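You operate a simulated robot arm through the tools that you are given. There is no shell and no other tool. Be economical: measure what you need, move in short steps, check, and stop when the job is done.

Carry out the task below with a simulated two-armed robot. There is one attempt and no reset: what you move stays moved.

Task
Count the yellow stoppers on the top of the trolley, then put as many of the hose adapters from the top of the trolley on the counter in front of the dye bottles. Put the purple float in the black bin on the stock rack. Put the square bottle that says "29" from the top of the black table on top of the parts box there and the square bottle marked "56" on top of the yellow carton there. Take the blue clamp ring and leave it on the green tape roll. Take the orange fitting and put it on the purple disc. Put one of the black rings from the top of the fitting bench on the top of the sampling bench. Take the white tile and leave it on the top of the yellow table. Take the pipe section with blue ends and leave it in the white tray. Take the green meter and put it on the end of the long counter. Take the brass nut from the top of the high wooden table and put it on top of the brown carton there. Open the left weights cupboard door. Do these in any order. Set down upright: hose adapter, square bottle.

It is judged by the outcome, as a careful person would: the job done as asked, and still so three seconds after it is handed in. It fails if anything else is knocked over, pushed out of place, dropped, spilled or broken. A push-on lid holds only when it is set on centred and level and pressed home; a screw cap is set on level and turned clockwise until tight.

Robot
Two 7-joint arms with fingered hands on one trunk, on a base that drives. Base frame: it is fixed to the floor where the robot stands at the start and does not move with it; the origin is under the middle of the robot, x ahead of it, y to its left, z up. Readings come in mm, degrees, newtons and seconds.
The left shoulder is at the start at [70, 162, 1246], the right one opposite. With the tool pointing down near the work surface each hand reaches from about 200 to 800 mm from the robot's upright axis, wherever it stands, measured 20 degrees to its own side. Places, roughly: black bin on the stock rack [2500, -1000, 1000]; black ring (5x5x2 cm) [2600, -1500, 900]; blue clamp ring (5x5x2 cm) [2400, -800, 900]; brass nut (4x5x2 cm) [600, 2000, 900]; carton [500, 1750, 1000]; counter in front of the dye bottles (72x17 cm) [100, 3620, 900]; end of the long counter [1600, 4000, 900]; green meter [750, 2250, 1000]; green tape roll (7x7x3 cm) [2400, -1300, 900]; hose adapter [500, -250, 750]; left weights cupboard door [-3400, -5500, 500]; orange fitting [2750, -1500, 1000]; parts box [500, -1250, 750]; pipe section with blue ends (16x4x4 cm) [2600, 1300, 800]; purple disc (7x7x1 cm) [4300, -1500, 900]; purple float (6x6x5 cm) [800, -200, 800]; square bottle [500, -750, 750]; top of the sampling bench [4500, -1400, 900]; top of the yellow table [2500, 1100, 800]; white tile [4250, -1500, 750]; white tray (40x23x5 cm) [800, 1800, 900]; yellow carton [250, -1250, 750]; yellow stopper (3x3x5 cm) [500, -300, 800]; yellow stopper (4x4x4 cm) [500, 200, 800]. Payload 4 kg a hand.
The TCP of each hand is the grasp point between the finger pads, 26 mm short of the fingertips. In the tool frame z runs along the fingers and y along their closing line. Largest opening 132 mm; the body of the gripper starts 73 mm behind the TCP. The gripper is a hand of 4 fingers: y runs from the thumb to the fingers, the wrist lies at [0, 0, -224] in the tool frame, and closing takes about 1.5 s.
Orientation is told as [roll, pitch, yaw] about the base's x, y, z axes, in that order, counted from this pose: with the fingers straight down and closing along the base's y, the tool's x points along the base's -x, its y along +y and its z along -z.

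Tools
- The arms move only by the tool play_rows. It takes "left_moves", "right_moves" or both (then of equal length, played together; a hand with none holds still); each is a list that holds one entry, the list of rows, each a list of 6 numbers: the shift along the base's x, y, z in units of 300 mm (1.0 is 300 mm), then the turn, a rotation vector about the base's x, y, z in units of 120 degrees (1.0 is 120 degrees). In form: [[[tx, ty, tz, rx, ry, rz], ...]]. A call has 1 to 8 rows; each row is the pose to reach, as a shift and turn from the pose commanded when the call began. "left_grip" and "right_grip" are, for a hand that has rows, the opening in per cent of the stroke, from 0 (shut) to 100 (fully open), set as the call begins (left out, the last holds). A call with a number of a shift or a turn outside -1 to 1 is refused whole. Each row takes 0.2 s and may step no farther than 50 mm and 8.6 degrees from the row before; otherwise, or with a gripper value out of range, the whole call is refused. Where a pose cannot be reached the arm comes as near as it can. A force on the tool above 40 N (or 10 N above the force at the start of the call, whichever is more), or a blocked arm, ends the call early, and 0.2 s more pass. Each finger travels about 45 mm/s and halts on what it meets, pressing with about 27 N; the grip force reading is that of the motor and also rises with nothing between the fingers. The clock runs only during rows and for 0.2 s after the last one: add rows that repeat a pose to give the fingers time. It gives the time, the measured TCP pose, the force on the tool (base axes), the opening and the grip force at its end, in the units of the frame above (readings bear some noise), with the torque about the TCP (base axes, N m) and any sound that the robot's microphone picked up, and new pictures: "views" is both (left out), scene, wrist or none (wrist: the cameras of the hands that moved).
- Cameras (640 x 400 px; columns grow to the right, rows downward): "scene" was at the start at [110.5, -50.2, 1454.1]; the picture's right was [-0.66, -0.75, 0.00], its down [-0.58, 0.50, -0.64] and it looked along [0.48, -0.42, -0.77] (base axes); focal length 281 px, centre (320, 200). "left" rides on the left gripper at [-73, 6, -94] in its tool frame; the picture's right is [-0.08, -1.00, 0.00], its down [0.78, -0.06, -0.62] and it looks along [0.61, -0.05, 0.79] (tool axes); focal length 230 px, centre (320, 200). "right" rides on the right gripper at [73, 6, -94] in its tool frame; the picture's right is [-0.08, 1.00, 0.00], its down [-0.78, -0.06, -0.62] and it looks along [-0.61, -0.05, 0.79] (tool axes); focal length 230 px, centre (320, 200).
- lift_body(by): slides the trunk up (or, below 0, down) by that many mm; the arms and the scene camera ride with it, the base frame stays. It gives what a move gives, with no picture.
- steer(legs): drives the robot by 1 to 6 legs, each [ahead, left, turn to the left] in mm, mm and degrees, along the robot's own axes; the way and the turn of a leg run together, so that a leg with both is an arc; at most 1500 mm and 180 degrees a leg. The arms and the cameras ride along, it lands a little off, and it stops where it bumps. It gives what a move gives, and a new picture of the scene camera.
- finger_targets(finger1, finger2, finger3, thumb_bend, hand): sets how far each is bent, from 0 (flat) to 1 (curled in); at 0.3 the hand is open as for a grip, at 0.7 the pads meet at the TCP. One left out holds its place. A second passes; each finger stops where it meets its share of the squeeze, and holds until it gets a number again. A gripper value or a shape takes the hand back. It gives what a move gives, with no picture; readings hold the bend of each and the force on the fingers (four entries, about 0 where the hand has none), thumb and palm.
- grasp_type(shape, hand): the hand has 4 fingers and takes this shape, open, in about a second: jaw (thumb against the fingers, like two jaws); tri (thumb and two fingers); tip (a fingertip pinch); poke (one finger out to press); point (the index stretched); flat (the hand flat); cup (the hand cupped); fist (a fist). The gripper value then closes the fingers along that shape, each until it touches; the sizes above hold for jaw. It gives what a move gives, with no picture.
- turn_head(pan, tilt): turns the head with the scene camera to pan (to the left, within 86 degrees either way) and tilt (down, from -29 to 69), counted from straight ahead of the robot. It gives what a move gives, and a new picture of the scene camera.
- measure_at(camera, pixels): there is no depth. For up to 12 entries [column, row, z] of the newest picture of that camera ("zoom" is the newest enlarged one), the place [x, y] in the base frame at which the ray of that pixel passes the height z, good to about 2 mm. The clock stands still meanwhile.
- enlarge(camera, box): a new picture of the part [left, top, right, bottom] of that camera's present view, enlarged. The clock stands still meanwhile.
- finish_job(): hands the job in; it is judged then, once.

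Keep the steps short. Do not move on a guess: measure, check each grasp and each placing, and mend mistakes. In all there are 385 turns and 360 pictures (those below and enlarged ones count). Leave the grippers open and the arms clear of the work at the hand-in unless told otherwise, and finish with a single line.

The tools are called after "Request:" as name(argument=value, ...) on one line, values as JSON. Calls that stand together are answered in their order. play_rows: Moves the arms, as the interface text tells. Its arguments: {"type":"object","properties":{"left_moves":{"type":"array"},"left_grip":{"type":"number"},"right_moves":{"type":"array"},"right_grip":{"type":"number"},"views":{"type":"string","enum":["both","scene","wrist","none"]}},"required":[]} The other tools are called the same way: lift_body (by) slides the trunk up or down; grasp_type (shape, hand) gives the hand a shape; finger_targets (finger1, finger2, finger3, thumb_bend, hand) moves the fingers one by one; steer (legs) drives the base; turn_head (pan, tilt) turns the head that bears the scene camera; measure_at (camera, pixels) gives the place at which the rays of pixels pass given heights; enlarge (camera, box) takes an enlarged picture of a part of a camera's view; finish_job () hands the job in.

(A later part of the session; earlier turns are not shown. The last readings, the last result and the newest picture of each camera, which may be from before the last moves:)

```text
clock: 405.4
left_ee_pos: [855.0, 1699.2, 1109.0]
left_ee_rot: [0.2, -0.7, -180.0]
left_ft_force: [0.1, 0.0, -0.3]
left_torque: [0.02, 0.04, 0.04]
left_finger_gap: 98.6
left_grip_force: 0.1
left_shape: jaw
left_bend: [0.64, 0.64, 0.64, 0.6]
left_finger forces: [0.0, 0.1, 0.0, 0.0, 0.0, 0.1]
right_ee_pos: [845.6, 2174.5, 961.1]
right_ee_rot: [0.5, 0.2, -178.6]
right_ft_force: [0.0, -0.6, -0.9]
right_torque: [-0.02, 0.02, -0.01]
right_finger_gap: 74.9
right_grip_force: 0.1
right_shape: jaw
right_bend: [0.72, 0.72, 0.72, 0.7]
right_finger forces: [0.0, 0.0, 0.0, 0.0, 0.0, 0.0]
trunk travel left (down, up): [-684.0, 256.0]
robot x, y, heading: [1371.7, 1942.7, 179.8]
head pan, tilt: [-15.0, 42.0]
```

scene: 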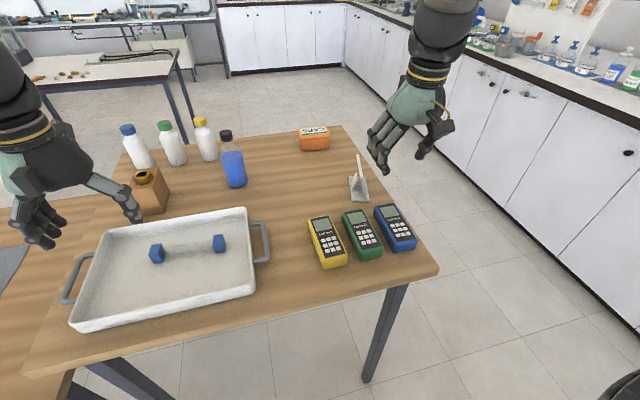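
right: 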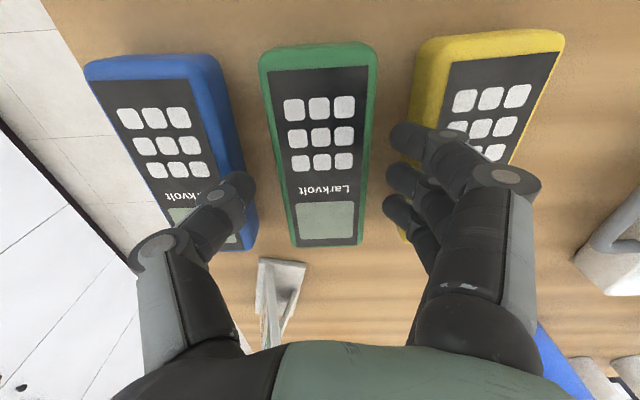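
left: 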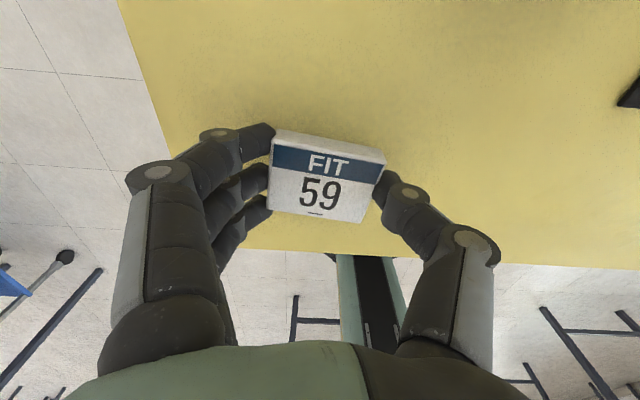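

Request:
play_rows(right_moves=[[[0, 0.003, 0, 0, 0, 0], [0, 0.003, 0, 0, 0, 0], [0, 0.003, -0.04, 0, 0, 0], [0.0, 0.003, -0.08, 0, 0, 0], [0, 0.003, -0.1, 0, 0, 0]]], right_grip=48, views="wrist")

```text
clock: 406.6
left_ee_pos: [856.2, 1698.2, 1110.3]
left_ee_rot: [0.1, -0.6, -179.8]
left_ft_force: [0.1, -0.7, 0.6]
left_torque: [0.05, 0.0, 0.02]
left_finger_gap: 98.7
left_grip_force: 0.0
left_shape: jaw
left_bend: [0.64, 0.64, 0.64, 0.6]
left_finger forces: [0.0, 0.1, 0.0, 0.1, 0.1, 0.0]
right_ee_pos: [845.1, 2174.7, 930.8]
right_ee_rot: [0.3, 0.2, -178.8]
right_ft_force: [0.8, -0.9, 0.8]
right_torque: [0.07, 0.02, -0.04]
right_finger_gap: 62.1
right_grip_force: 0.0
right_shape: jaw
right_bend: [0.73, 0.73, 0.73, 0.7]
right_finger forces: [0.3, 0.3, 0.5, 0.0, 1.7, 0.1]
trunk travel left (down, up): [-684.0, 256.0]
robot x, y, heading: [1371.8, 1938.2, 180.0]
head pan, tilt: [-15.0, 42.0]
```

right: 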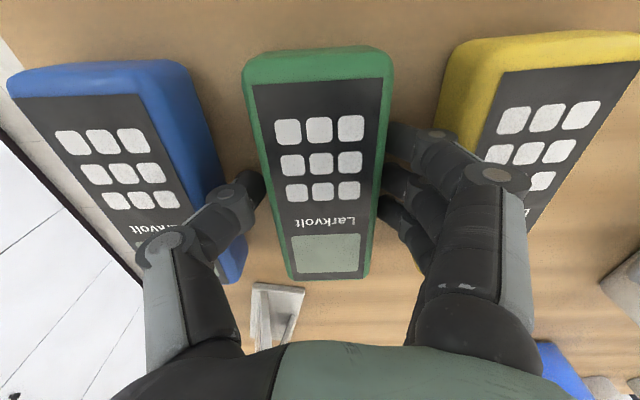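

Well placed in the gaps. I close and lift.

Request:
play_rows(right_moves=[[[0, 0, 0, 0, 0, 0], [0, 0, 0, 0, 0, 0], [0, 0, 0, 0, 0, 0], [0, 0, 0, 0, 0, 0], [0, 0, 0.02, 0, 0, 0], [0, 0, 0.12, 0, 0, 0], [0, 0, 0.26, 0, 0, 0], [0, 0, 0.42, 0, 0, 0]]], right_grip=0, views="wrist")

```text
clock: 408.4
left_ee_pos: [856.7, 1699.1, 1109.6]
left_ee_rot: [0.0, -0.6, -179.9]
left_ft_force: [0.7, 0.5, -0.3]
left_torque: [-0.05, 0.05, 0.02]
left_finger_gap: 98.8
left_grip_force: 0.0
left_shape: jaw
left_bend: [0.64, 0.64, 0.64, 0.6]
left_finger forces: [0.0, 0.0, 0.0, 0.0, 0.1, 0.1]
right_ee_pos: [846.3, 2174.9, 1056.6]
right_ee_rot: [0.3, 0.1, -178.7]
right_ft_force: [0.2, 0.4, -2.0]
right_torque: [0.01, 0.01, 0.04]
right_finger_gap: 52.0
right_grip_force: 26.5
right_shape: jaw
right_bend: [0.73, 0.73, 0.73, 0.7]
right_finger forces: [8.2, 8.2, 8.3, 0.0, 24.7, 0.1]
trunk travel left (down, up): [-684.0, 256.0]
robot x, y, heading: [1370.9, 1944.1, 179.9]
head pan, tilt: [-15.0, 42.0]
```

right: 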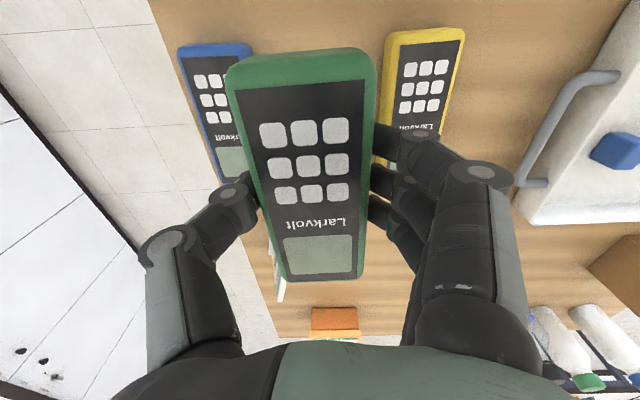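

The meter is held. I back off, turn to face +y and drive toward the long counter.

Request:
steer(legs=[[-100, 0, 0], [0, 0, -90], [800, 0, 0]])

Request:
turn_head(pan=-5, tilt=30)

```text
clock: 417.3
left_ee_pos: [1214.6, 3259.4, 1109.3]
left_ee_rot: [0.1, -0.6, 90.9]
left_ft_force: [0.1, 0.1, -0.6]
left_torque: [0.0, 0.02, 0.01]
left_finger_gap: 98.6
left_grip_force: 0.0
left_shape: jaw
left_bend: [0.64, 0.64, 0.64, 0.6]
left_finger forces: [0.1, 0.0, 0.1, 0.0, 0.0, 0.1]
right_ee_pos: [1691.0, 3275.3, 1056.9]
right_ee_rot: [0.3, 0.1, 92.0]
right_ft_force: [0.0, 0.5, -2.3]
right_torque: [-0.05, 0.04, 0.02]
right_finger_gap: 51.8
right_grip_force: 26.6
right_shape: jaw
right_bend: [0.73, 0.73, 0.73, 0.7]
right_finger forces: [8.2, 8.0, 8.2, 0.0, 24.4, 0.0]
trunk travel left (down, up): [-684.0, 256.0]
robot x, y, heading: [1462.7, 2745.2, 90.7]
head pan, tilt: [-15.0, 42.0]
```

scene: 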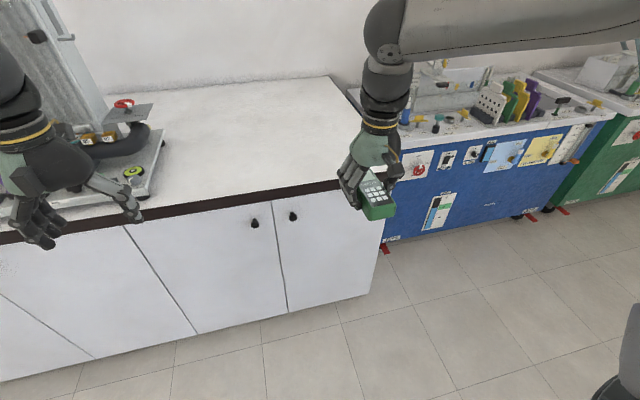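

```text
clock: 418.0
left_ee_pos: [1214.5, 3259.9, 1109.1]
left_ee_rot: [0.1, -0.6, 90.9]
left_ft_force: [0.2, -0.6, -0.6]
left_torque: [0.03, 0.01, 0.0]
left_finger_gap: 98.7
left_grip_force: 0.1
left_shape: jaw
left_bend: [0.64, 0.64, 0.64, 0.6]
left_finger forces: [0.0, 0.0, 0.0, 0.0, 0.0, 0.0]
right_ee_pos: [1690.4, 3274.6, 1056.2]
right_ee_rot: [0.3, 0.2, 92.0]
right_ft_force: [0.5, -0.3, -2.0]
right_torque: [0.05, 0.03, -0.05]
right_finger_gap: 51.7
right_grip_force: 27.3
right_shape: jaw
right_bend: [0.73, 0.73, 0.73, 0.7]
right_finger forces: [8.1, 8.0, 8.2, 0.0, 24.5, 0.0]
trunk travel left (down, up): [-684.0, 256.0]
robot x, y, heading: [1460.0, 2744.6, 90.6]
head pan, tilt: [-5.0, 30.0]
```

scene: 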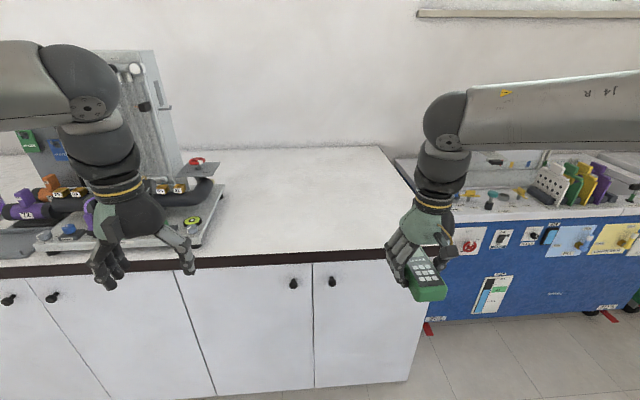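

Request:
measure_at(camera="scene", pixels=[[425, 243, 900], [300, 257, 900], [380, 148, 900], [225, 210, 900], [300, 200, 900]])

```text
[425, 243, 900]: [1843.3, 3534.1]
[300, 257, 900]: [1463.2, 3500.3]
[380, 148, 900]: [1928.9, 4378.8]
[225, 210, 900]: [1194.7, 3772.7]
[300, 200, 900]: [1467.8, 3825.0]
```

Request:
steer(legs=[[425, 50, 0]])

Request:
play_rows(right_moves=[[[0, 0, -0.12, 0, 0, 0], [0, 0, -0.24, 0, 0, 0], [0, 0, -0.3, 0, 0, 0], [0, 0, -0.35, 0, 0, 0], [0, 0, -0.39, 0, 0, 0], [0, 0, -0.42, 0, 0, 0], [0, 0, -0.45, 0, 0, 0], [0, 0, -0.48, 0, 0, 0]]], views="wrist")

```text
clock: 420.6
left_ee_pos: [1157.0, 3677.5, 1109.6]
left_ee_rot: [0.0, -0.6, 90.9]
left_ft_force: [0.7, 0.2, -0.4]
left_torque: [-0.01, 0.01, -0.02]
left_finger_gap: 98.7
left_grip_force: 0.0
left_shape: jaw
left_bend: [0.64, 0.64, 0.64, 0.6]
left_finger forces: [0.0, 0.1, 0.0, 0.0, 0.1, 0.0]
right_ee_pos: [1632.5, 3695.0, 1056.2]
right_ee_rot: [0.3, 0.3, 92.1]
right_ft_force: [-0.4, 0.2, -3.2]
right_torque: [0.0, 0.05, -0.02]
right_finger_gap: 51.8
right_grip_force: 27.1
right_shape: jaw
right_bend: [0.73, 0.73, 0.73, 0.7]
right_finger forces: [8.1, 8.1, 8.2, 0.0, 24.4, 0.0]
trunk travel left (down, up): [-684.0, 256.0]
robot x, y, heading: [1408.5, 3165.2, 90.7]
head pan, tilt: [-5.0, 30.0]
```

scene: 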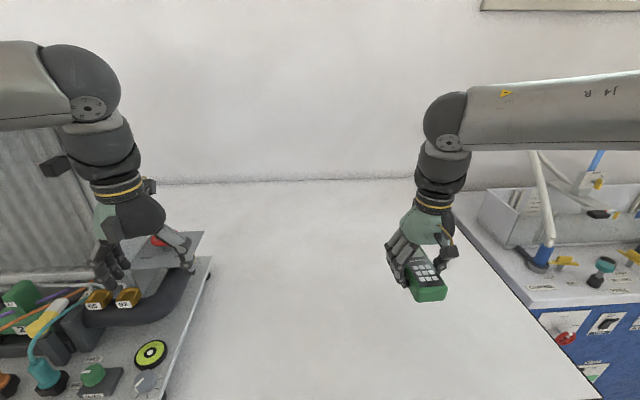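

```text
clock: 422.3
left_ee_pos: [1156.8, 3674.9, 1111.6]
left_ee_rot: [0.1, -0.9, 90.9]
left_ft_force: [-0.2, -0.6, 0.0]
left_torque: [-0.02, -0.01, -0.02]
left_finger_gap: 98.5
left_grip_force: 0.0
left_shape: jaw
left_bend: [0.64, 0.64, 0.64, 0.6]
left_finger forces: [0.1, 0.1, 0.1, 0.0, 0.0, 0.0]
right_ee_pos: [1632.4, 3699.0, 927.9]
right_ee_rot: [0.5, -1.0, 91.9]
right_ft_force: [0.7, -7.6, 28.8]
right_torque: [-0.14, -0.08, -0.08]
right_finger_gap: 53.0
right_grip_force: 27.6
right_shape: jaw
right_bend: [0.75, 0.75, 0.74, 0.71]
right_finger forces: [9.7, 9.6, 9.1, 0.1, 28.5, 0.0]
trunk travel left (down, up): [-684.0, 256.0]
robot x, y, heading: [1412.2, 3165.1, 90.6]
head pan, tilt: [-5.0, 30.0]
stopped in row 8 (right hand): the force on the tool passed its limit at 44 N (the readings are from after the stop); the commanded pose is now the measured one
```

right: 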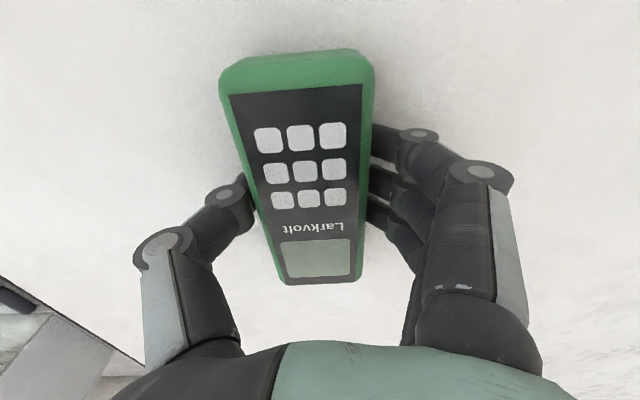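

Contact at the counter (≈898). I ease up, open, and rise clear.

Request:
play_rows(right_moves=[[[0, 0, 0.012, 0, 0, 0], [0, 0, 0.012, 0, 0, 0], [0, 0, 0.012, 0, 0, 0], [0, 0, 0.012, 0, 0, 0], [0, 0, 0.1, 0, 0, 0], [0, 0, 0.25, 0, 0, 0], [0, 0, 0.4, 0, 0, 0], [0, -0.1, 0.5, 0, 0, 0]]], right_grip=65, views="scene")

```text
clock: 424.1
left_ee_pos: [1157.3, 3675.0, 1110.7]
left_ee_rot: [0.1, -0.8, 91.1]
left_ft_force: [-0.9, 0.0, 0.3]
left_torque: [0.01, 0.01, -0.01]
left_finger_gap: 98.5
left_grip_force: 0.2
left_shape: jaw
left_bend: [0.64, 0.64, 0.64, 0.6]
left_finger forces: [0.0, 0.0, 0.0, 0.1, 0.0, 0.1]
right_ee_pos: [1633.8, 3666.6, 1075.8]
right_ee_rot: [0.3, -0.6, 92.1]
right_ft_force: [0.1, -0.4, 0.9]
right_torque: [0.05, 0.0, 0.0]
right_finger_gap: 85.4
right_grip_force: 0.1
right_shape: jaw
right_bend: [0.7, 0.7, 0.7, 0.67]
right_finger forces: [0.0, 0.1, 0.0, 0.0, 0.1, 0.0]
trunk travel left (down, up): [-684.0, 256.0]
robot x, y, heading: [1410.7, 3163.6, 90.7]
head pan, tilt: [-5.0, 30.0]
```

scene: 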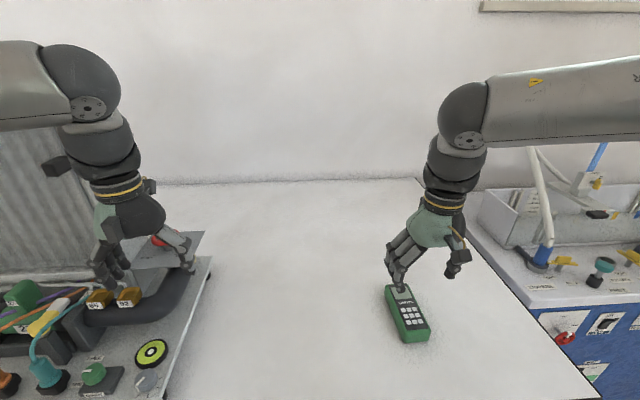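

The meter lies on the end of the long counter. Now the adapters: two of them are best reached from the trolley's front, so I drive the long way round.

Request:
steer(legs=[[-300, -150, 0], [-1500, 0, 0], [-1500, 0, 0], [-1500, 0, 0], [-1120, 0, 0], [0, 0, -90]])

Request:
steer(legs=[[-1500, 0, 0], [-160, 0, 0], [0, 1450, 0], [0, 1100, 0]])

```text
clock: 456.5
left_ee_pos: [2134.6, -2487.6, 1108.8]
left_ee_rot: [0.1, -0.5, 2.0]
left_ft_force: [-0.2, 0.7, 0.4]
left_torque: [0.01, 0.01, -0.02]
left_finger_gap: 98.8
left_grip_force: 0.1
left_shape: jaw
left_bend: [0.64, 0.64, 0.64, 0.6]
left_finger forces: [0.0, 0.1, 0.1, 0.0, 0.0, 0.0]
right_ee_pos: [2136.4, -2963.5, 1074.4]
right_ee_rot: [0.4, -0.5, 3.1]
right_ft_force: [-0.4, 0.3, 0.0]
right_torque: [-0.01, -0.04, 0.04]
right_finger_gap: 85.3
right_grip_force: 0.0
right_shape: jaw
right_bend: [0.7, 0.7, 0.7, 0.67]
right_finger forces: [0.0, 0.1, 0.0, 0.0, 0.0, 0.1]
trunk travel left (down, up): [-684.0, 256.0]
robot x, y, heading: [1625.4, -2752.8, 1.9]
head pan, tilt: [-5.0, 30.0]
```

scene: 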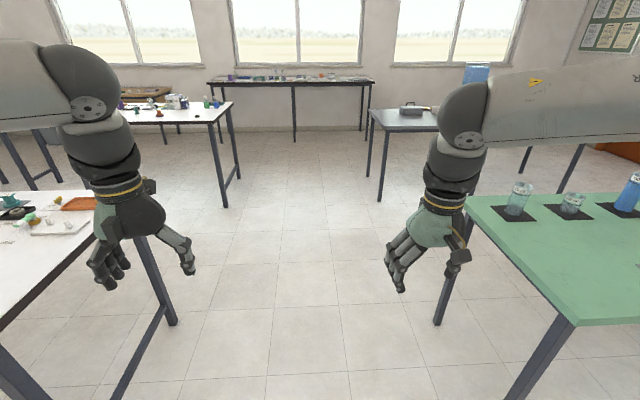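

```text
clock: 477.0
left_ee_pos: [417.7, 0.7, 1109.2]
left_ee_rot: [0.1, -0.5, 1.8]
left_ft_force: [0.2, -0.1, 0.3]
left_torque: [0.01, 0.01, 0.02]
left_finger_gap: 98.6
left_grip_force: 0.0
left_shape: jaw
left_bend: [0.64, 0.64, 0.64, 0.6]
left_finger forces: [0.0, 0.0, 0.1, 0.0, 0.0, 0.0]
right_ee_pos: [414.5, -475.5, 1073.3]
right_ee_rot: [0.4, -0.5, 2.9]
right_ft_force: [0.3, 1.1, -0.8]
right_torque: [0.0, 0.03, 0.01]
right_finger_gap: 85.4
right_grip_force: 0.1
right_shape: jaw
right_bend: [0.7, 0.7, 0.7, 0.67]
right_finger forces: [0.0, 0.1, 0.0, 0.0, 0.1, 0.0]
trunk travel left (down, up): [-684.0, 256.0]
robot x, y, heading: [-90.9, -255.8, 1.5]
head pan, tilt: [-5.0, 30.0]
```

scene: 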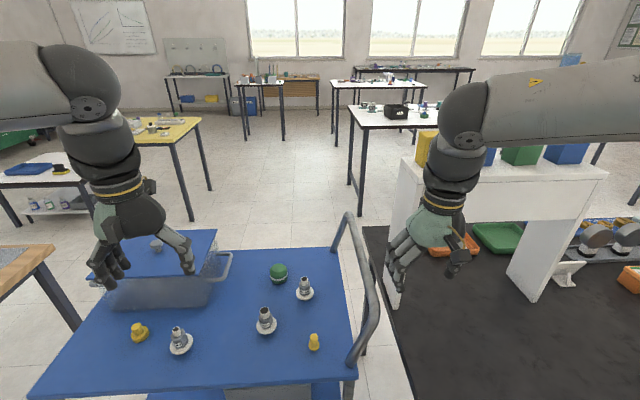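

Request:
measure_at(camera="scene", pixels=[[181, 350, 785], [178, 328, 840], [266, 329, 785], [266, 309, 840], [138, 340, 785], [314, 347, 785], [200, 400, 785], [305, 296, 785]])

Request:
enlarge(camera="scene", box=[120, 250, 340, 390])

Request:
lift_body(by=-90)

```text
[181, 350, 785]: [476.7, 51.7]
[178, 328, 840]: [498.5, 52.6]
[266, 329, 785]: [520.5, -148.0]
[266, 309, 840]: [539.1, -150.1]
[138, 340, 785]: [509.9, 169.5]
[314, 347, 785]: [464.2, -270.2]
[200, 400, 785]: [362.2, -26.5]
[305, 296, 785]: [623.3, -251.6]
```

```text
2.86 times, centred on (230, 320) of scene
```

zoom: 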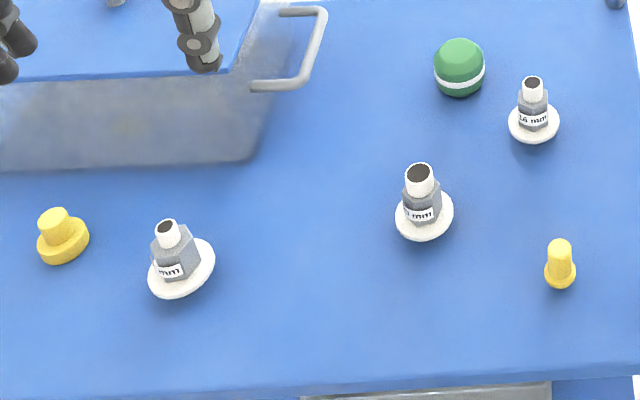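

```text
clock: 478.2
left_ee_pos: [416.9, 1.7, 1019.9]
left_ee_rot: [0.1, -0.5, 1.8]
left_ft_force: [0.1, 0.1, -0.1]
left_torque: [-0.02, 0.02, 0.02]
left_finger_gap: 98.6
left_grip_force: 0.0
left_shape: jaw
left_bend: [0.64, 0.64, 0.64, 0.6]
left_finger forces: [0.0, 0.0, 0.0, 0.1, 0.0, 0.1]
right_ee_pos: [413.8, -473.6, 984.0]
right_ee_rot: [0.4, -0.6, 2.8]
right_ft_force: [0.8, 0.0, 0.1]
right_torque: [-0.02, -0.01, -0.02]
right_finger_gap: 85.2
right_grip_force: 0.0
right_shape: jaw
right_bend: [0.7, 0.7, 0.7, 0.67]
right_finger forces: [0.0, 0.0, 0.0, 0.1, 0.0, 0.1]
trunk travel left (down, up): [-594.0, 346.0]
robot x, y, heading: [-94.7, -260.2, 1.5]
head pan, tilt: [-5.0, 30.0]
```

C is at (480,52), B at (522,-148). I move the left hand over C and raise the right hand clear of the trolley handle.

Request:
play_rows(left_moves=[[[0.07, 0.05, -0.06, 0, 0, 0], [0.14, 0.11, -0.12, 0, 0, 0], [0.2, 0.165, -0.22, 0, 0, 0]]], right_moves=[[[-0.08, 0, 0.12, 0, 0, 0], [-0.16, 0, 0.24, 0, 0, 0], [-0.25, 0, 0.36, 0, 0, 0]]], left_grip=60, views="wrist")

```text
clock: 479.0
left_ee_pos: [476.2, 52.3, 953.1]
left_ee_rot: [0.1, -0.6, 1.8]
left_ft_force: [-0.4, -0.2, -0.8]
left_torque: [0.01, -0.03, -0.01]
left_finger_gap: 79.9
left_grip_force: 0.0
left_shape: jaw
left_bend: [0.71, 0.71, 0.71, 0.7]
left_finger forces: [0.0, 0.0, 0.0, 0.0, 0.0, 0.1]
right_ee_pos: [339.1, -474.1, 1092.7]
right_ee_rot: [0.2, -0.6, 2.9]
right_ft_force: [0.1, 0.5, 0.7]
right_torque: [-0.02, -0.01, 0.0]
right_finger_gap: 85.7
right_grip_force: 0.0
right_shape: jaw
right_bend: [0.7, 0.7, 0.7, 0.67]
right_finger forces: [0.0, 0.1, 0.0, 0.0, 0.0, 0.0]
trunk travel left (down, up): [-594.0, 346.0]
robot x, y, heading: [-97.8, -258.9, 1.5]
head pan, tilt: [-5.0, 30.0]
```

right: 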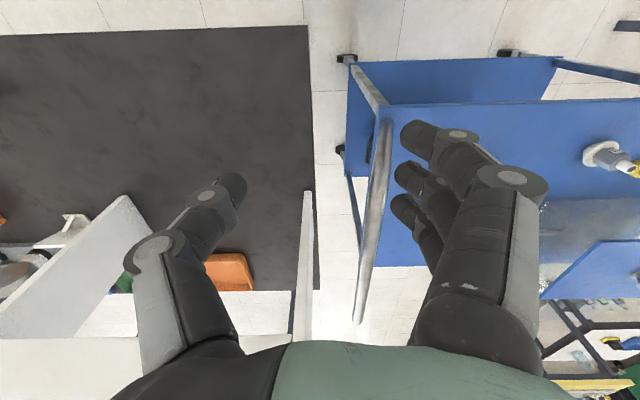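
left: 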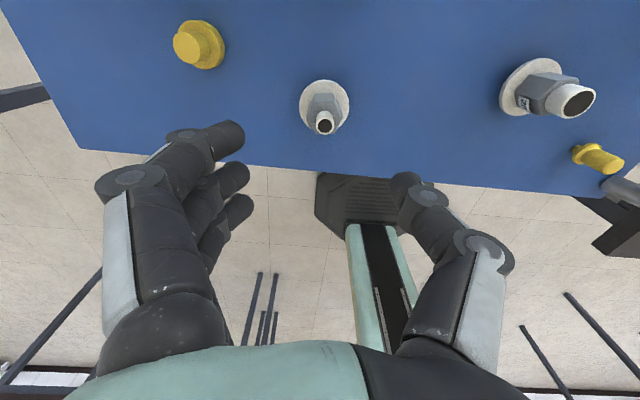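

Request:
measure_at(camera="left", pixels=[[325, 103, 788], [301, 103, 788], [350, 103, 788], [325, 123, 835], [325, 123, 850], [536, 88, 788], [575, 101, 850]])

```text
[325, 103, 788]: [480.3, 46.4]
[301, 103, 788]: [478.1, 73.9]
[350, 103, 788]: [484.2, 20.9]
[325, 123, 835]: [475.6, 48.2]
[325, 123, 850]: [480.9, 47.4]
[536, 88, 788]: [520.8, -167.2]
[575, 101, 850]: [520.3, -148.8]
```

C is centred at (480,47), top ≈850. I lower onto its hex body, then close.

Request:
play_rows(left_moves=[[[0.01, -0.017, -0.12, 0, 0, 0], [0.015, -0.017, -0.24, 0, 0, 0], [0.015, -0.017, -0.34, 0, 0, 0], [0.015, -0.017, -0.415, 0, 0, 0]]], views="wrist")

Request:
play_rows(left_moves=[[[0, 0, 0, 0, 0, 0], [0, 0, 0, 0, 0, 0], [0, 0, 0, 0, 0, 0], [0, 0, 0, 0, 0, 0], [0, 0, 0, 0, 0, 0], [0, 0, 0, 0, 0, 0], [0, 0, 0, 0, 0, 0], [0, 0, 0, 0, 0, 0]]], left_grip=0, views="wrist")

```text
clock: 480.0
left_ee_pos: [480.0, 46.2, 827.9]
left_ee_rot: [0.1, -0.7, 1.9]
left_ft_force: [0.1, -0.1, 0.3]
left_torque: [-0.02, 0.03, -0.02]
left_finger_gap: 80.0
left_grip_force: 0.0
left_shape: jaw
left_bend: [0.71, 0.71, 0.71, 0.7]
left_finger forces: [0.0, 0.0, 0.0, 0.0, 0.0, 0.0]
right_ee_pos: [339.5, -474.2, 1092.1]
right_ee_rot: [0.4, -0.4, 2.8]
right_ft_force: [-0.4, 0.7, -0.2]
right_torque: [0.0, 0.0, -0.01]
right_finger_gap: 85.5
right_grip_force: 0.1
right_shape: jaw
right_bend: [0.7, 0.7, 0.7, 0.67]
right_finger forces: [0.0, 0.0, 0.0, 0.0, 0.0, 0.0]
trunk travel left (down, up): [-594.0, 346.0]
robot x, y, heading: [-94.4, -257.6, 1.4]
head pan, tilt: [-5.0, 30.0]
```

left: 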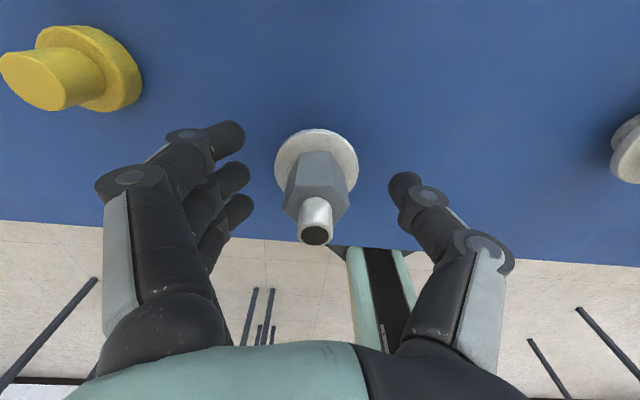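

```text
clock: 481.8
left_ee_pos: [480.1, 45.8, 829.5]
left_ee_rot: [0.0, -0.6, 1.8]
left_ft_force: [0.2, -0.4, 0.1]
left_torque: [-0.04, 0.0, -0.03]
left_finger_gap: 8.5
left_grip_force: 26.5
left_shape: jaw
left_bend: [0.72, 0.73, 0.71, 0.7]
left_finger forces: [4.0, 13.7, 3.3, 0.0, 22.0, 0.0]
right_ee_pos: [338.8, -474.2, 1092.3]
right_ee_rot: [0.4, -0.5, 2.9]
right_ft_force: [0.3, 0.8, -0.9]
right_torque: [-0.01, -0.02, -0.02]
right_finger_gap: 85.5
right_grip_force: 0.1
right_shape: jaw
right_bend: [0.7, 0.7, 0.7, 0.67]
right_finger forces: [0.0, 0.0, 0.1, 0.0, 0.0, 0.1]
trunk travel left (down, up): [-594.0, 346.0]
robot x, y, heading: [-96.1, -259.3, 1.5]
head pan, tilt: [-5.0, 30.0]
```

left: 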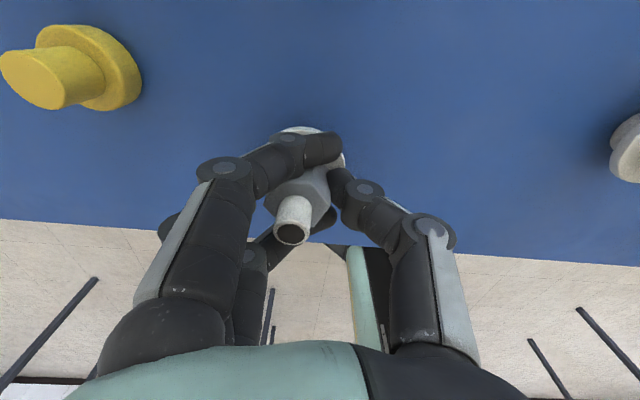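

C is held. I lift it and drive left so the right hand can take B.

Request:
play_rows(left_moves=[[[0, 0, 0.05, 0, 0, 0], [0, 0, 0.18, 0, 0, 0], [-0.05, 0, 0.32, 0, 0, 0], [-0.12, 0, 0.44, 0, 0, 0], [-0.2, 0, 0.56, 0, 0, 0]]], views="wrist")

Request:
steer(legs=[[0, 335, 0]])

Request:
play_rows(right_moves=[[[0.12, 0, -0.08, 0, 0, 0], [0.25, 0, -0.17, 0, 0, 0], [0.38, 0, -0.26, 0, 0, 0], [0.5, 0, -0.35, 0, 0, 0], [0.57, -0.02, -0.45, 0, 0, 0]]], right_grip=60, views="wrist")

```text
clock: 483.0
left_ee_pos: [418.7, 45.5, 998.1]
left_ee_rot: [0.3, -0.7, 1.8]
left_ft_force: [0.2, -0.1, -1.4]
left_torque: [-0.01, -0.01, -0.01]
left_finger_gap: 8.4
left_grip_force: 26.5
left_shape: jaw
left_bend: [0.72, 0.73, 0.71, 0.7]
left_finger forces: [4.0, 13.6, 3.3, 0.0, 21.2, 0.1]
right_ee_pos: [337.2, -475.6, 1092.0]
right_ee_rot: [0.3, -0.6, 2.9]
right_ft_force: [-0.2, -0.3, 0.8]
right_torque: [-0.01, -0.03, 0.03]
right_finger_gap: 85.5
right_grip_force: 0.1
right_shape: jaw
right_bend: [0.7, 0.7, 0.7, 0.67]
right_finger forces: [0.0, 0.1, 0.0, 0.0, 0.0, 0.0]
trunk travel left (down, up): [-594.0, 346.0]
robot x, y, heading: [-91.1, -254.2, 1.7]
head pan, tilt: [-5.0, 30.0]
```

left: 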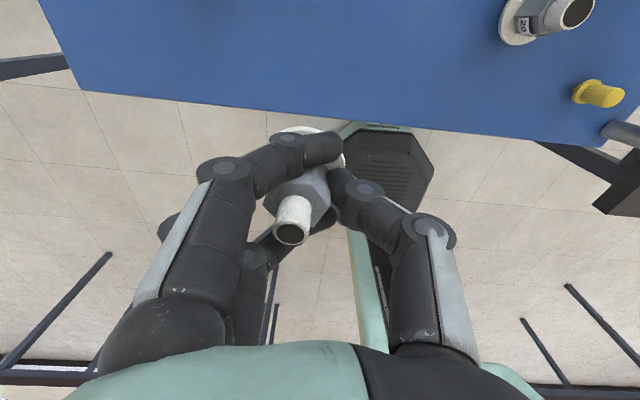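

```text
clock: 485.2
left_ee_pos: [411.8, 379.6, 998.1]
left_ee_rot: [0.1, -0.6, 1.9]
left_ft_force: [-0.5, 0.5, -1.5]
left_torque: [0.0, 0.03, 0.03]
left_finger_gap: 8.5
left_grip_force: 27.2
left_shape: jaw
left_bend: [0.72, 0.73, 0.71, 0.7]
left_finger forces: [4.0, 13.7, 3.3, 0.0, 21.1, 0.1]
right_ee_pos: [331.3, -141.3, 1092.7]
right_ee_rot: [0.4, -0.5, 2.8]
right_ft_force: [0.4, 0.2, 0.5]
right_torque: [0.0, -0.02, 0.01]
right_finger_gap: 85.5
right_grip_force: 0.0
right_shape: jaw
right_bend: [0.7, 0.7, 0.7, 0.67]
right_finger forces: [0.1, 0.1, 0.0, 0.1, 0.0, 0.0]
trunk travel left (down, up): [-594.0, 346.0]
robot x, y, heading: [-100.2, 75.9, 1.5]
head pan, tilt: [-5.0, 30.0]
```

scene: 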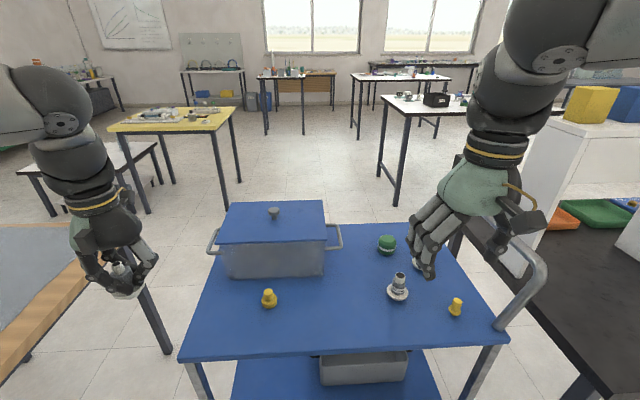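

```text
clock: 486.4
left_ee_pos: [411.2, 378.0, 997.8]
left_ee_rot: [0.2, -0.5, 1.7]
left_ft_force: [-0.2, -0.1, -0.8]
left_torque: [-0.01, 0.04, 0.02]
left_finger_gap: 8.5
left_grip_force: 27.2
left_shape: jaw
left_bend: [0.72, 0.73, 0.71, 0.7]
left_finger forces: [4.0, 13.7, 3.3, 0.0, 21.2, 0.0]
right_ee_pos: [492.1, -155.3, 952.3]
right_ee_rot: [0.6, -0.7, 2.9]
right_ft_force: [0.1, -0.4, 0.0]
right_torque: [0.01, 0.02, -0.04]
right_finger_gap: 80.0
right_grip_force: 0.0
right_shape: jaw
right_bend: [0.71, 0.71, 0.71, 0.7]
right_finger forces: [0.0, 0.0, 0.1, 0.1, 0.1, 0.0]
right hand out of reach, approached as far as the arm can: row 4, 5
trunk travel left (down, up): [-594.0, 346.0]
robot x, y, heading: [-103.1, 78.2, 1.5]
head pan, tilt: [-5.0, 30.0]
```

right: 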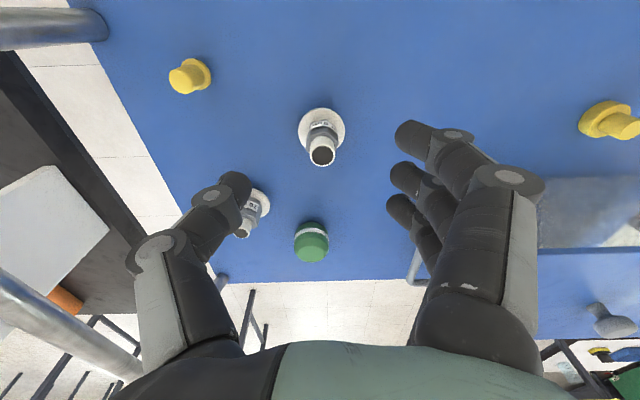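

Request:
measure_at(camera="right", pixels=[[322, 131, 788], [322, 157, 850], [298, 131, 788], [346, 131, 788], [252, 205, 788]])

```text
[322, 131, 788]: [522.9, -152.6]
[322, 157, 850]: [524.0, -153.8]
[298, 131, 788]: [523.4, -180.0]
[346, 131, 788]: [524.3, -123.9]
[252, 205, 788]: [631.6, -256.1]
```

Request:
steer(legs=[[60, 0, 0]])

Request:
play_rows(right_moves=[[[-0.09, 0.0, -0.1, 0, 0, 0], [-0.093, 0.0, -0.22, 0, 0, 0], [-0.093, 0.0, -0.33, 0, 0, 0], [-0.093, 0.0, -0.415, 0, 0, 0]]], views="wrist")

```text
clock: 487.4
left_ee_pos: [469.4, 381.0, 998.7]
left_ee_rot: [0.1, -0.6, 1.6]
left_ft_force: [0.5, -0.8, -0.7]
left_torque: [0.0, 0.04, 0.01]
left_finger_gap: 8.4
left_grip_force: 27.0
left_shape: jaw
left_bend: [0.72, 0.73, 0.71, 0.7]
left_finger forces: [4.0, 13.7, 3.3, 0.0, 21.1, 0.0]
right_ee_pos: [551.3, -152.7, 953.3]
right_ee_rot: [0.6, -0.8, 2.8]
right_ft_force: [-0.1, -0.1, -0.3]
right_torque: [0.02, 0.0, 0.0]
right_finger_gap: 79.8
right_grip_force: 0.0
right_shape: jaw
right_bend: [0.71, 0.71, 0.71, 0.7]
right_finger forces: [0.0, 0.0, 0.0, 0.0, 0.1, 0.0]
trunk travel left (down, up): [-594.0, 346.0]
robot x, y, heading: [-44.3, 78.5, 1.6]
head pan, tilt: [-5.0, 30.0]
```

scene: 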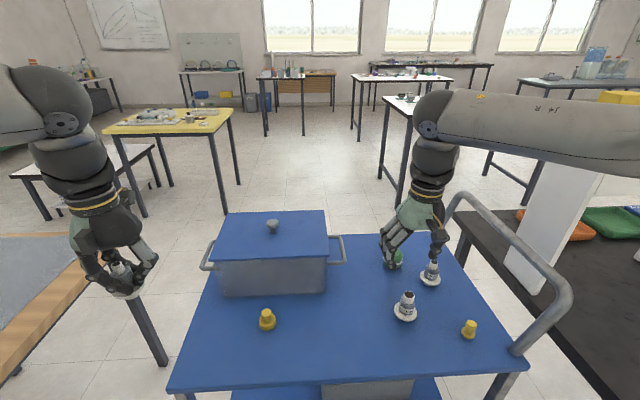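

```text
clock: 488.4
left_ee_pos: [470.5, 380.0, 997.8]
left_ee_rot: [0.1, -0.5, 1.6]
left_ft_force: [-0.1, 0.3, -0.9]
left_torque: [-0.02, 0.02, 0.0]
left_finger_gap: 8.8
left_grip_force: 27.3
left_shape: jaw
left_bend: [0.72, 0.73, 0.71, 0.7]
left_finger forces: [4.0, 13.7, 3.3, 0.1, 21.1, 0.2]
right_ee_pos: [522.3, -152.5, 827.8]
right_ee_rot: [0.6, -0.7, 2.7]
right_ft_force: [-0.7, 0.5, 0.1]
right_torque: [0.03, 0.0, 0.02]
right_finger_gap: 79.6
right_grip_force: 0.1
right_shape: jaw
right_bend: [0.71, 0.71, 0.71, 0.7]
right_finger forces: [0.1, 0.0, 0.0, 0.1, 0.0, 0.0]
trunk travel left (down, up): [-594.0, 346.0]
robot x, y, heading: [-45.9, 77.1, 1.6]
head pan, tilt: [-5.0, 30.0]
```

right: 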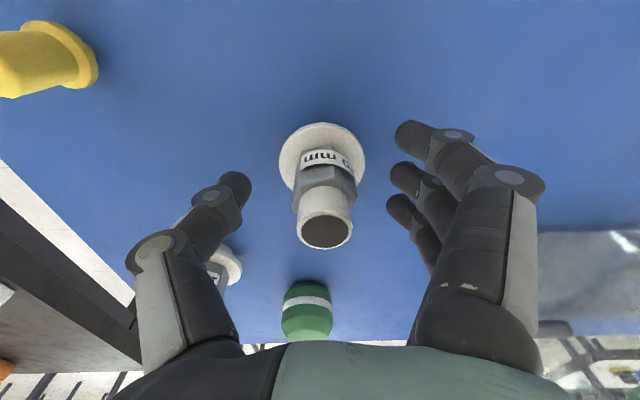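

Centred. I close and lift.

Request:
play_rows(right_moves=[[[0, 0, 0, 0, 0, 0], [0, 0, 0, 0, 0, 0], [0, 0, 0, 0, 0, 0], [0, 0, 0, 0, 0, 0], [0, 0, 0, 0, 0, 0], [0, 0, 0, 0, 0, 0], [0, 0, 0, 0, 0, 0], [0, 0, 0.03, 0, 0, 0]]], right_grip=0, views="none")

Request:
play_rows(right_moves=[[[0, 0, 0.12, 0, 0, 0], [0, 0, 0.25, 0, 0, 0], [-0.05, 0, 0.39, 0, 0, 0], [-0.15, 0, 0.5, 0, 0, 0], [-0.25, 0, 0.58, 0, 0, 0]]], views="wrist")

```text
clock: 490.2
left_ee_pos: [470.6, 381.4, 998.9]
left_ee_rot: [0.1, -0.5, 1.6]
left_ft_force: [0.9, 0.1, -0.3]
left_torque: [0.01, 0.02, -0.02]
left_finger_gap: 8.3
left_grip_force: 27.2
left_shape: jaw
left_bend: [0.72, 0.73, 0.71, 0.7]
left_finger forces: [4.1, 13.7, 3.3, 0.0, 21.1, 0.0]
right_ee_pos: [523.1, -152.3, 839.0]
right_ee_rot: [0.6, -0.8, 2.9]
right_ft_force: [-0.7, -0.6, -1.3]
right_torque: [-0.03, -0.01, -0.01]
right_finger_gap: 13.9
right_grip_force: 27.0
right_shape: jaw
right_bend: [0.74, 0.72, 0.68, 0.71]
right_finger forces: [3.9, 13.4, 0.1, 0.0, 21.3, 0.0]
trunk travel left (down, up): [-594.0, 346.0]
robot x, y, heading: [-41.6, 81.7, 1.4]
head pan, tilt: [-5.0, 30.0]
```

```text
clock: 491.4
left_ee_pos: [469.8, 379.6, 997.2]
left_ee_rot: [0.2, -0.6, 1.7]
left_ft_force: [-1.0, 0.0, -1.1]
left_torque: [-0.01, 0.0, 0.01]
left_finger_gap: 8.6
left_grip_force: 26.9
left_shape: jaw
left_bend: [0.72, 0.73, 0.71, 0.7]
left_finger forces: [4.1, 13.8, 3.3, 0.0, 21.1, 0.1]
right_ee_pos: [446.1, -154.6, 1012.3]
right_ee_rot: [0.6, -0.7, 2.8]
right_ft_force: [-0.4, 0.6, -2.0]
right_torque: [0.0, -0.01, 0.01]
right_finger_gap: 13.6
right_grip_force: 26.5
right_shape: jaw
right_bend: [0.74, 0.72, 0.68, 0.71]
right_finger forces: [4.0, 13.6, 0.0, 0.0, 21.1, 0.1]
trunk travel left (down, up): [-594.0, 346.0]
robot x, y, heading: [-45.5, 82.2, 1.3]
head pan, tilt: [-5.0, 30.0]
```

right: 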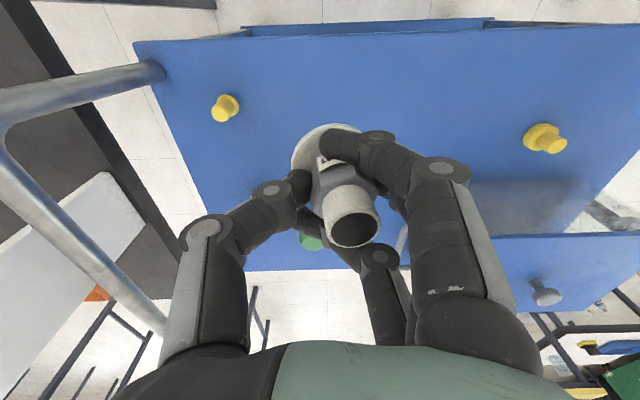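

Both adapters are held. I look left for a direct way to the dye-bottle counter.

Request:
turn_head(pan=80, tilt=28)

```text
clock: 493.0
left_ee_pos: [471.5, 381.1, 997.6]
left_ee_rot: [0.1, -0.6, 1.6]
left_ft_force: [0.2, 0.2, -0.4]
left_torque: [-0.01, 0.02, 0.01]
left_finger_gap: 8.6
left_grip_force: 27.4
left_shape: jaw
left_bend: [0.72, 0.73, 0.71, 0.7]
left_finger forces: [4.1, 13.7, 3.4, 0.1, 21.0, 0.0]
right_ee_pos: [448.1, -153.5, 1011.5]
right_ee_rot: [0.6, -0.8, 2.8]
right_ft_force: [0.4, -0.3, -0.6]
right_torque: [0.01, 0.01, -0.02]
right_finger_gap: 13.8
right_grip_force: 26.6
right_shape: jaw
right_bend: [0.74, 0.72, 0.68, 0.71]
right_finger forces: [3.9, 13.6, 0.0, 0.0, 21.0, 0.0]
trunk travel left (down, up): [-594.0, 346.0]
robot x, y, heading: [-42.6, 77.8, 1.7]
head pan, tilt: [80.0, 28.0]
```

scene: 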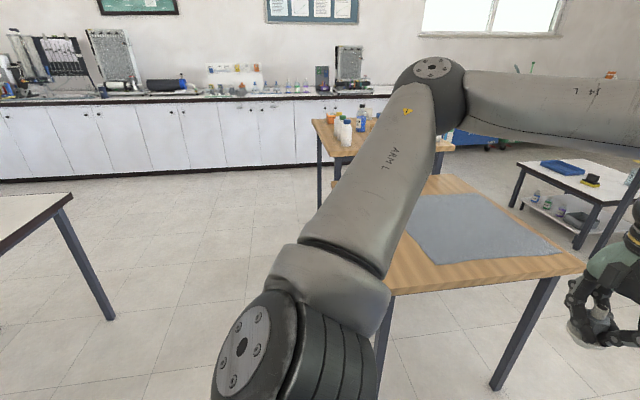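

Request:
measure_at(camera="scene", pixels=[[112, 320, 0], [72, 197, 850], [382, 380, 0], [388, 290, 770], [320, 212, 0], [314, 122, 880], [200, 172, 0], [300, 100, 890], [240, 100, 890]])

Request:
enlarge(camera="scene", box=[180, 60, 380, 130])

```text
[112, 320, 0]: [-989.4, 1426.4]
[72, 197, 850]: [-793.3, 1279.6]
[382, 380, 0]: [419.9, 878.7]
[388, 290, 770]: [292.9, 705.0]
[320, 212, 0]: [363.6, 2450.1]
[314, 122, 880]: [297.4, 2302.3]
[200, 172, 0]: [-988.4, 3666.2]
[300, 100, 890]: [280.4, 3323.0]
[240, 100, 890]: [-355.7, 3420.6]
```

```text
3.20 times, centred on (280, 95) of scene
```

zoom: 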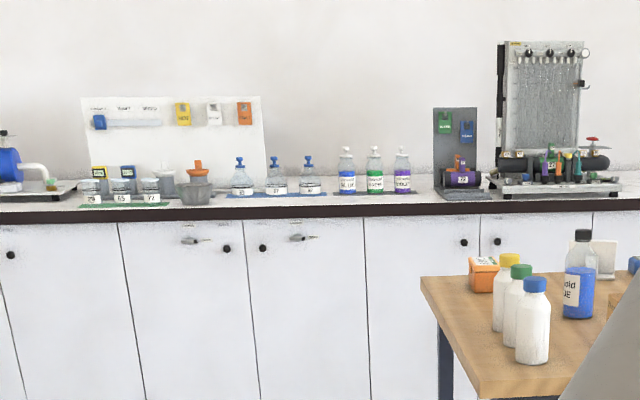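

A clear corridor at x≈-250 leads to the counter. I back up, turn to +y and drive along it.

Request:
steer(legs=[[-180, 0, 0], [0, 0, 88.5], [1500, 0, 0], [1250, 0, 0]])

Request:
turn_head(pan=-15, tilt=30)

```text
clock: 511.1
left_ee_pos: [-502.5, 3333.5, 998.2]
left_ee_rot: [0.1, -0.6, 89.7]
left_ft_force: [-0.1, -0.1, -1.2]
left_torque: [-0.02, -0.05, 0.0]
left_finger_gap: 8.5
left_grip_force: 26.8
left_shape: jaw
left_bend: [0.72, 0.72, 0.71, 0.7]
left_finger forces: [3.9, 13.8, 2.5, 0.1, 20.6, 0.0]
right_ee_pos: [31.2, 3294.7, 1010.9]
right_ee_rot: [0.5, -0.7, 91.1]
right_ft_force: [-0.1, -0.5, -1.6]
right_torque: [-0.01, -0.01, -0.02]
right_finger_gap: 13.0
right_grip_force: 27.3
right_shape: jaw
right_bend: [0.74, 0.72, 0.68, 0.71]
right_finger forces: [4.4, 13.4, 0.0, 0.0, 19.0, 0.0]
trunk travel left (down, up): [-594.0, 346.0]
robot x, y, heading: [-213.3, 2807.9, 89.8]
head pan, tilt: [80.0, 28.0]
```

scene: 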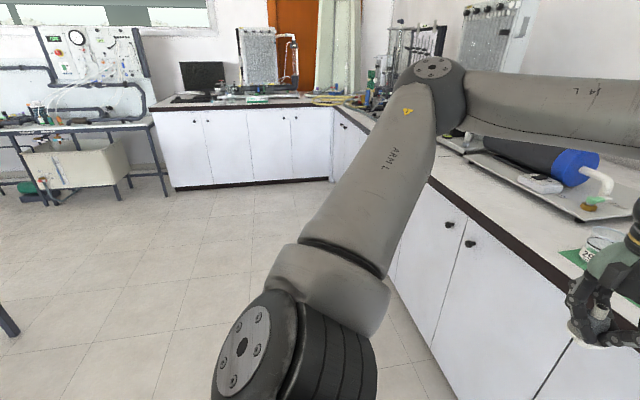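

```text
clock: 512.8
left_ee_pos: [-502.0, 3333.8, 997.0]
left_ee_rot: [0.1, -0.6, 89.8]
left_ft_force: [0.0, -0.3, 0.0]
left_torque: [0.0, -0.04, -0.01]
left_finger_gap: 8.2
left_grip_force: 27.1
left_shape: jaw
left_bend: [0.72, 0.72, 0.71, 0.7]
left_finger forces: [3.9, 13.9, 2.6, 0.0, 20.7, 0.0]
right_ee_pos: [32.0, 3293.7, 1011.2]
right_ee_rot: [0.6, -0.7, 91.0]
right_ft_force: [0.0, 0.3, -1.3]
right_torque: [0.03, 0.0, 0.0]
right_finger_gap: 13.1
right_grip_force: 27.1
right_shape: jaw
right_bend: [0.74, 0.72, 0.68, 0.71]
right_finger forces: [4.4, 13.5, 0.0, 0.0, 19.1, 0.0]
trunk travel left (down, up): [-594.0, 346.0]
robot x, y, heading: [-214.8, 2808.9, 89.7]
head pan, tilt: [-15.0, 30.0]
```

scene: 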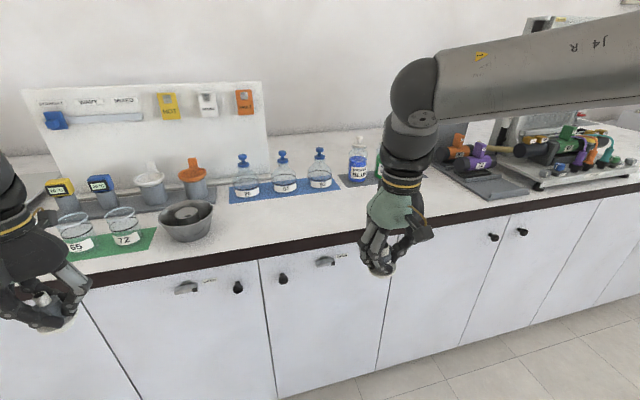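

Request:
measure_at(camera="scene", pixels=[[359, 183, 900], [285, 200, 900], [330, 236, 900], [340, 187, 900], [425, 205, 900], [230, 203, 900]])

```text
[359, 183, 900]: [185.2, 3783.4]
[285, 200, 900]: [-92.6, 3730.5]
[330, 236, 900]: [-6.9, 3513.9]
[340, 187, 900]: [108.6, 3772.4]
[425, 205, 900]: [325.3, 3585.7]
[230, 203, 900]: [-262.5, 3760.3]
```

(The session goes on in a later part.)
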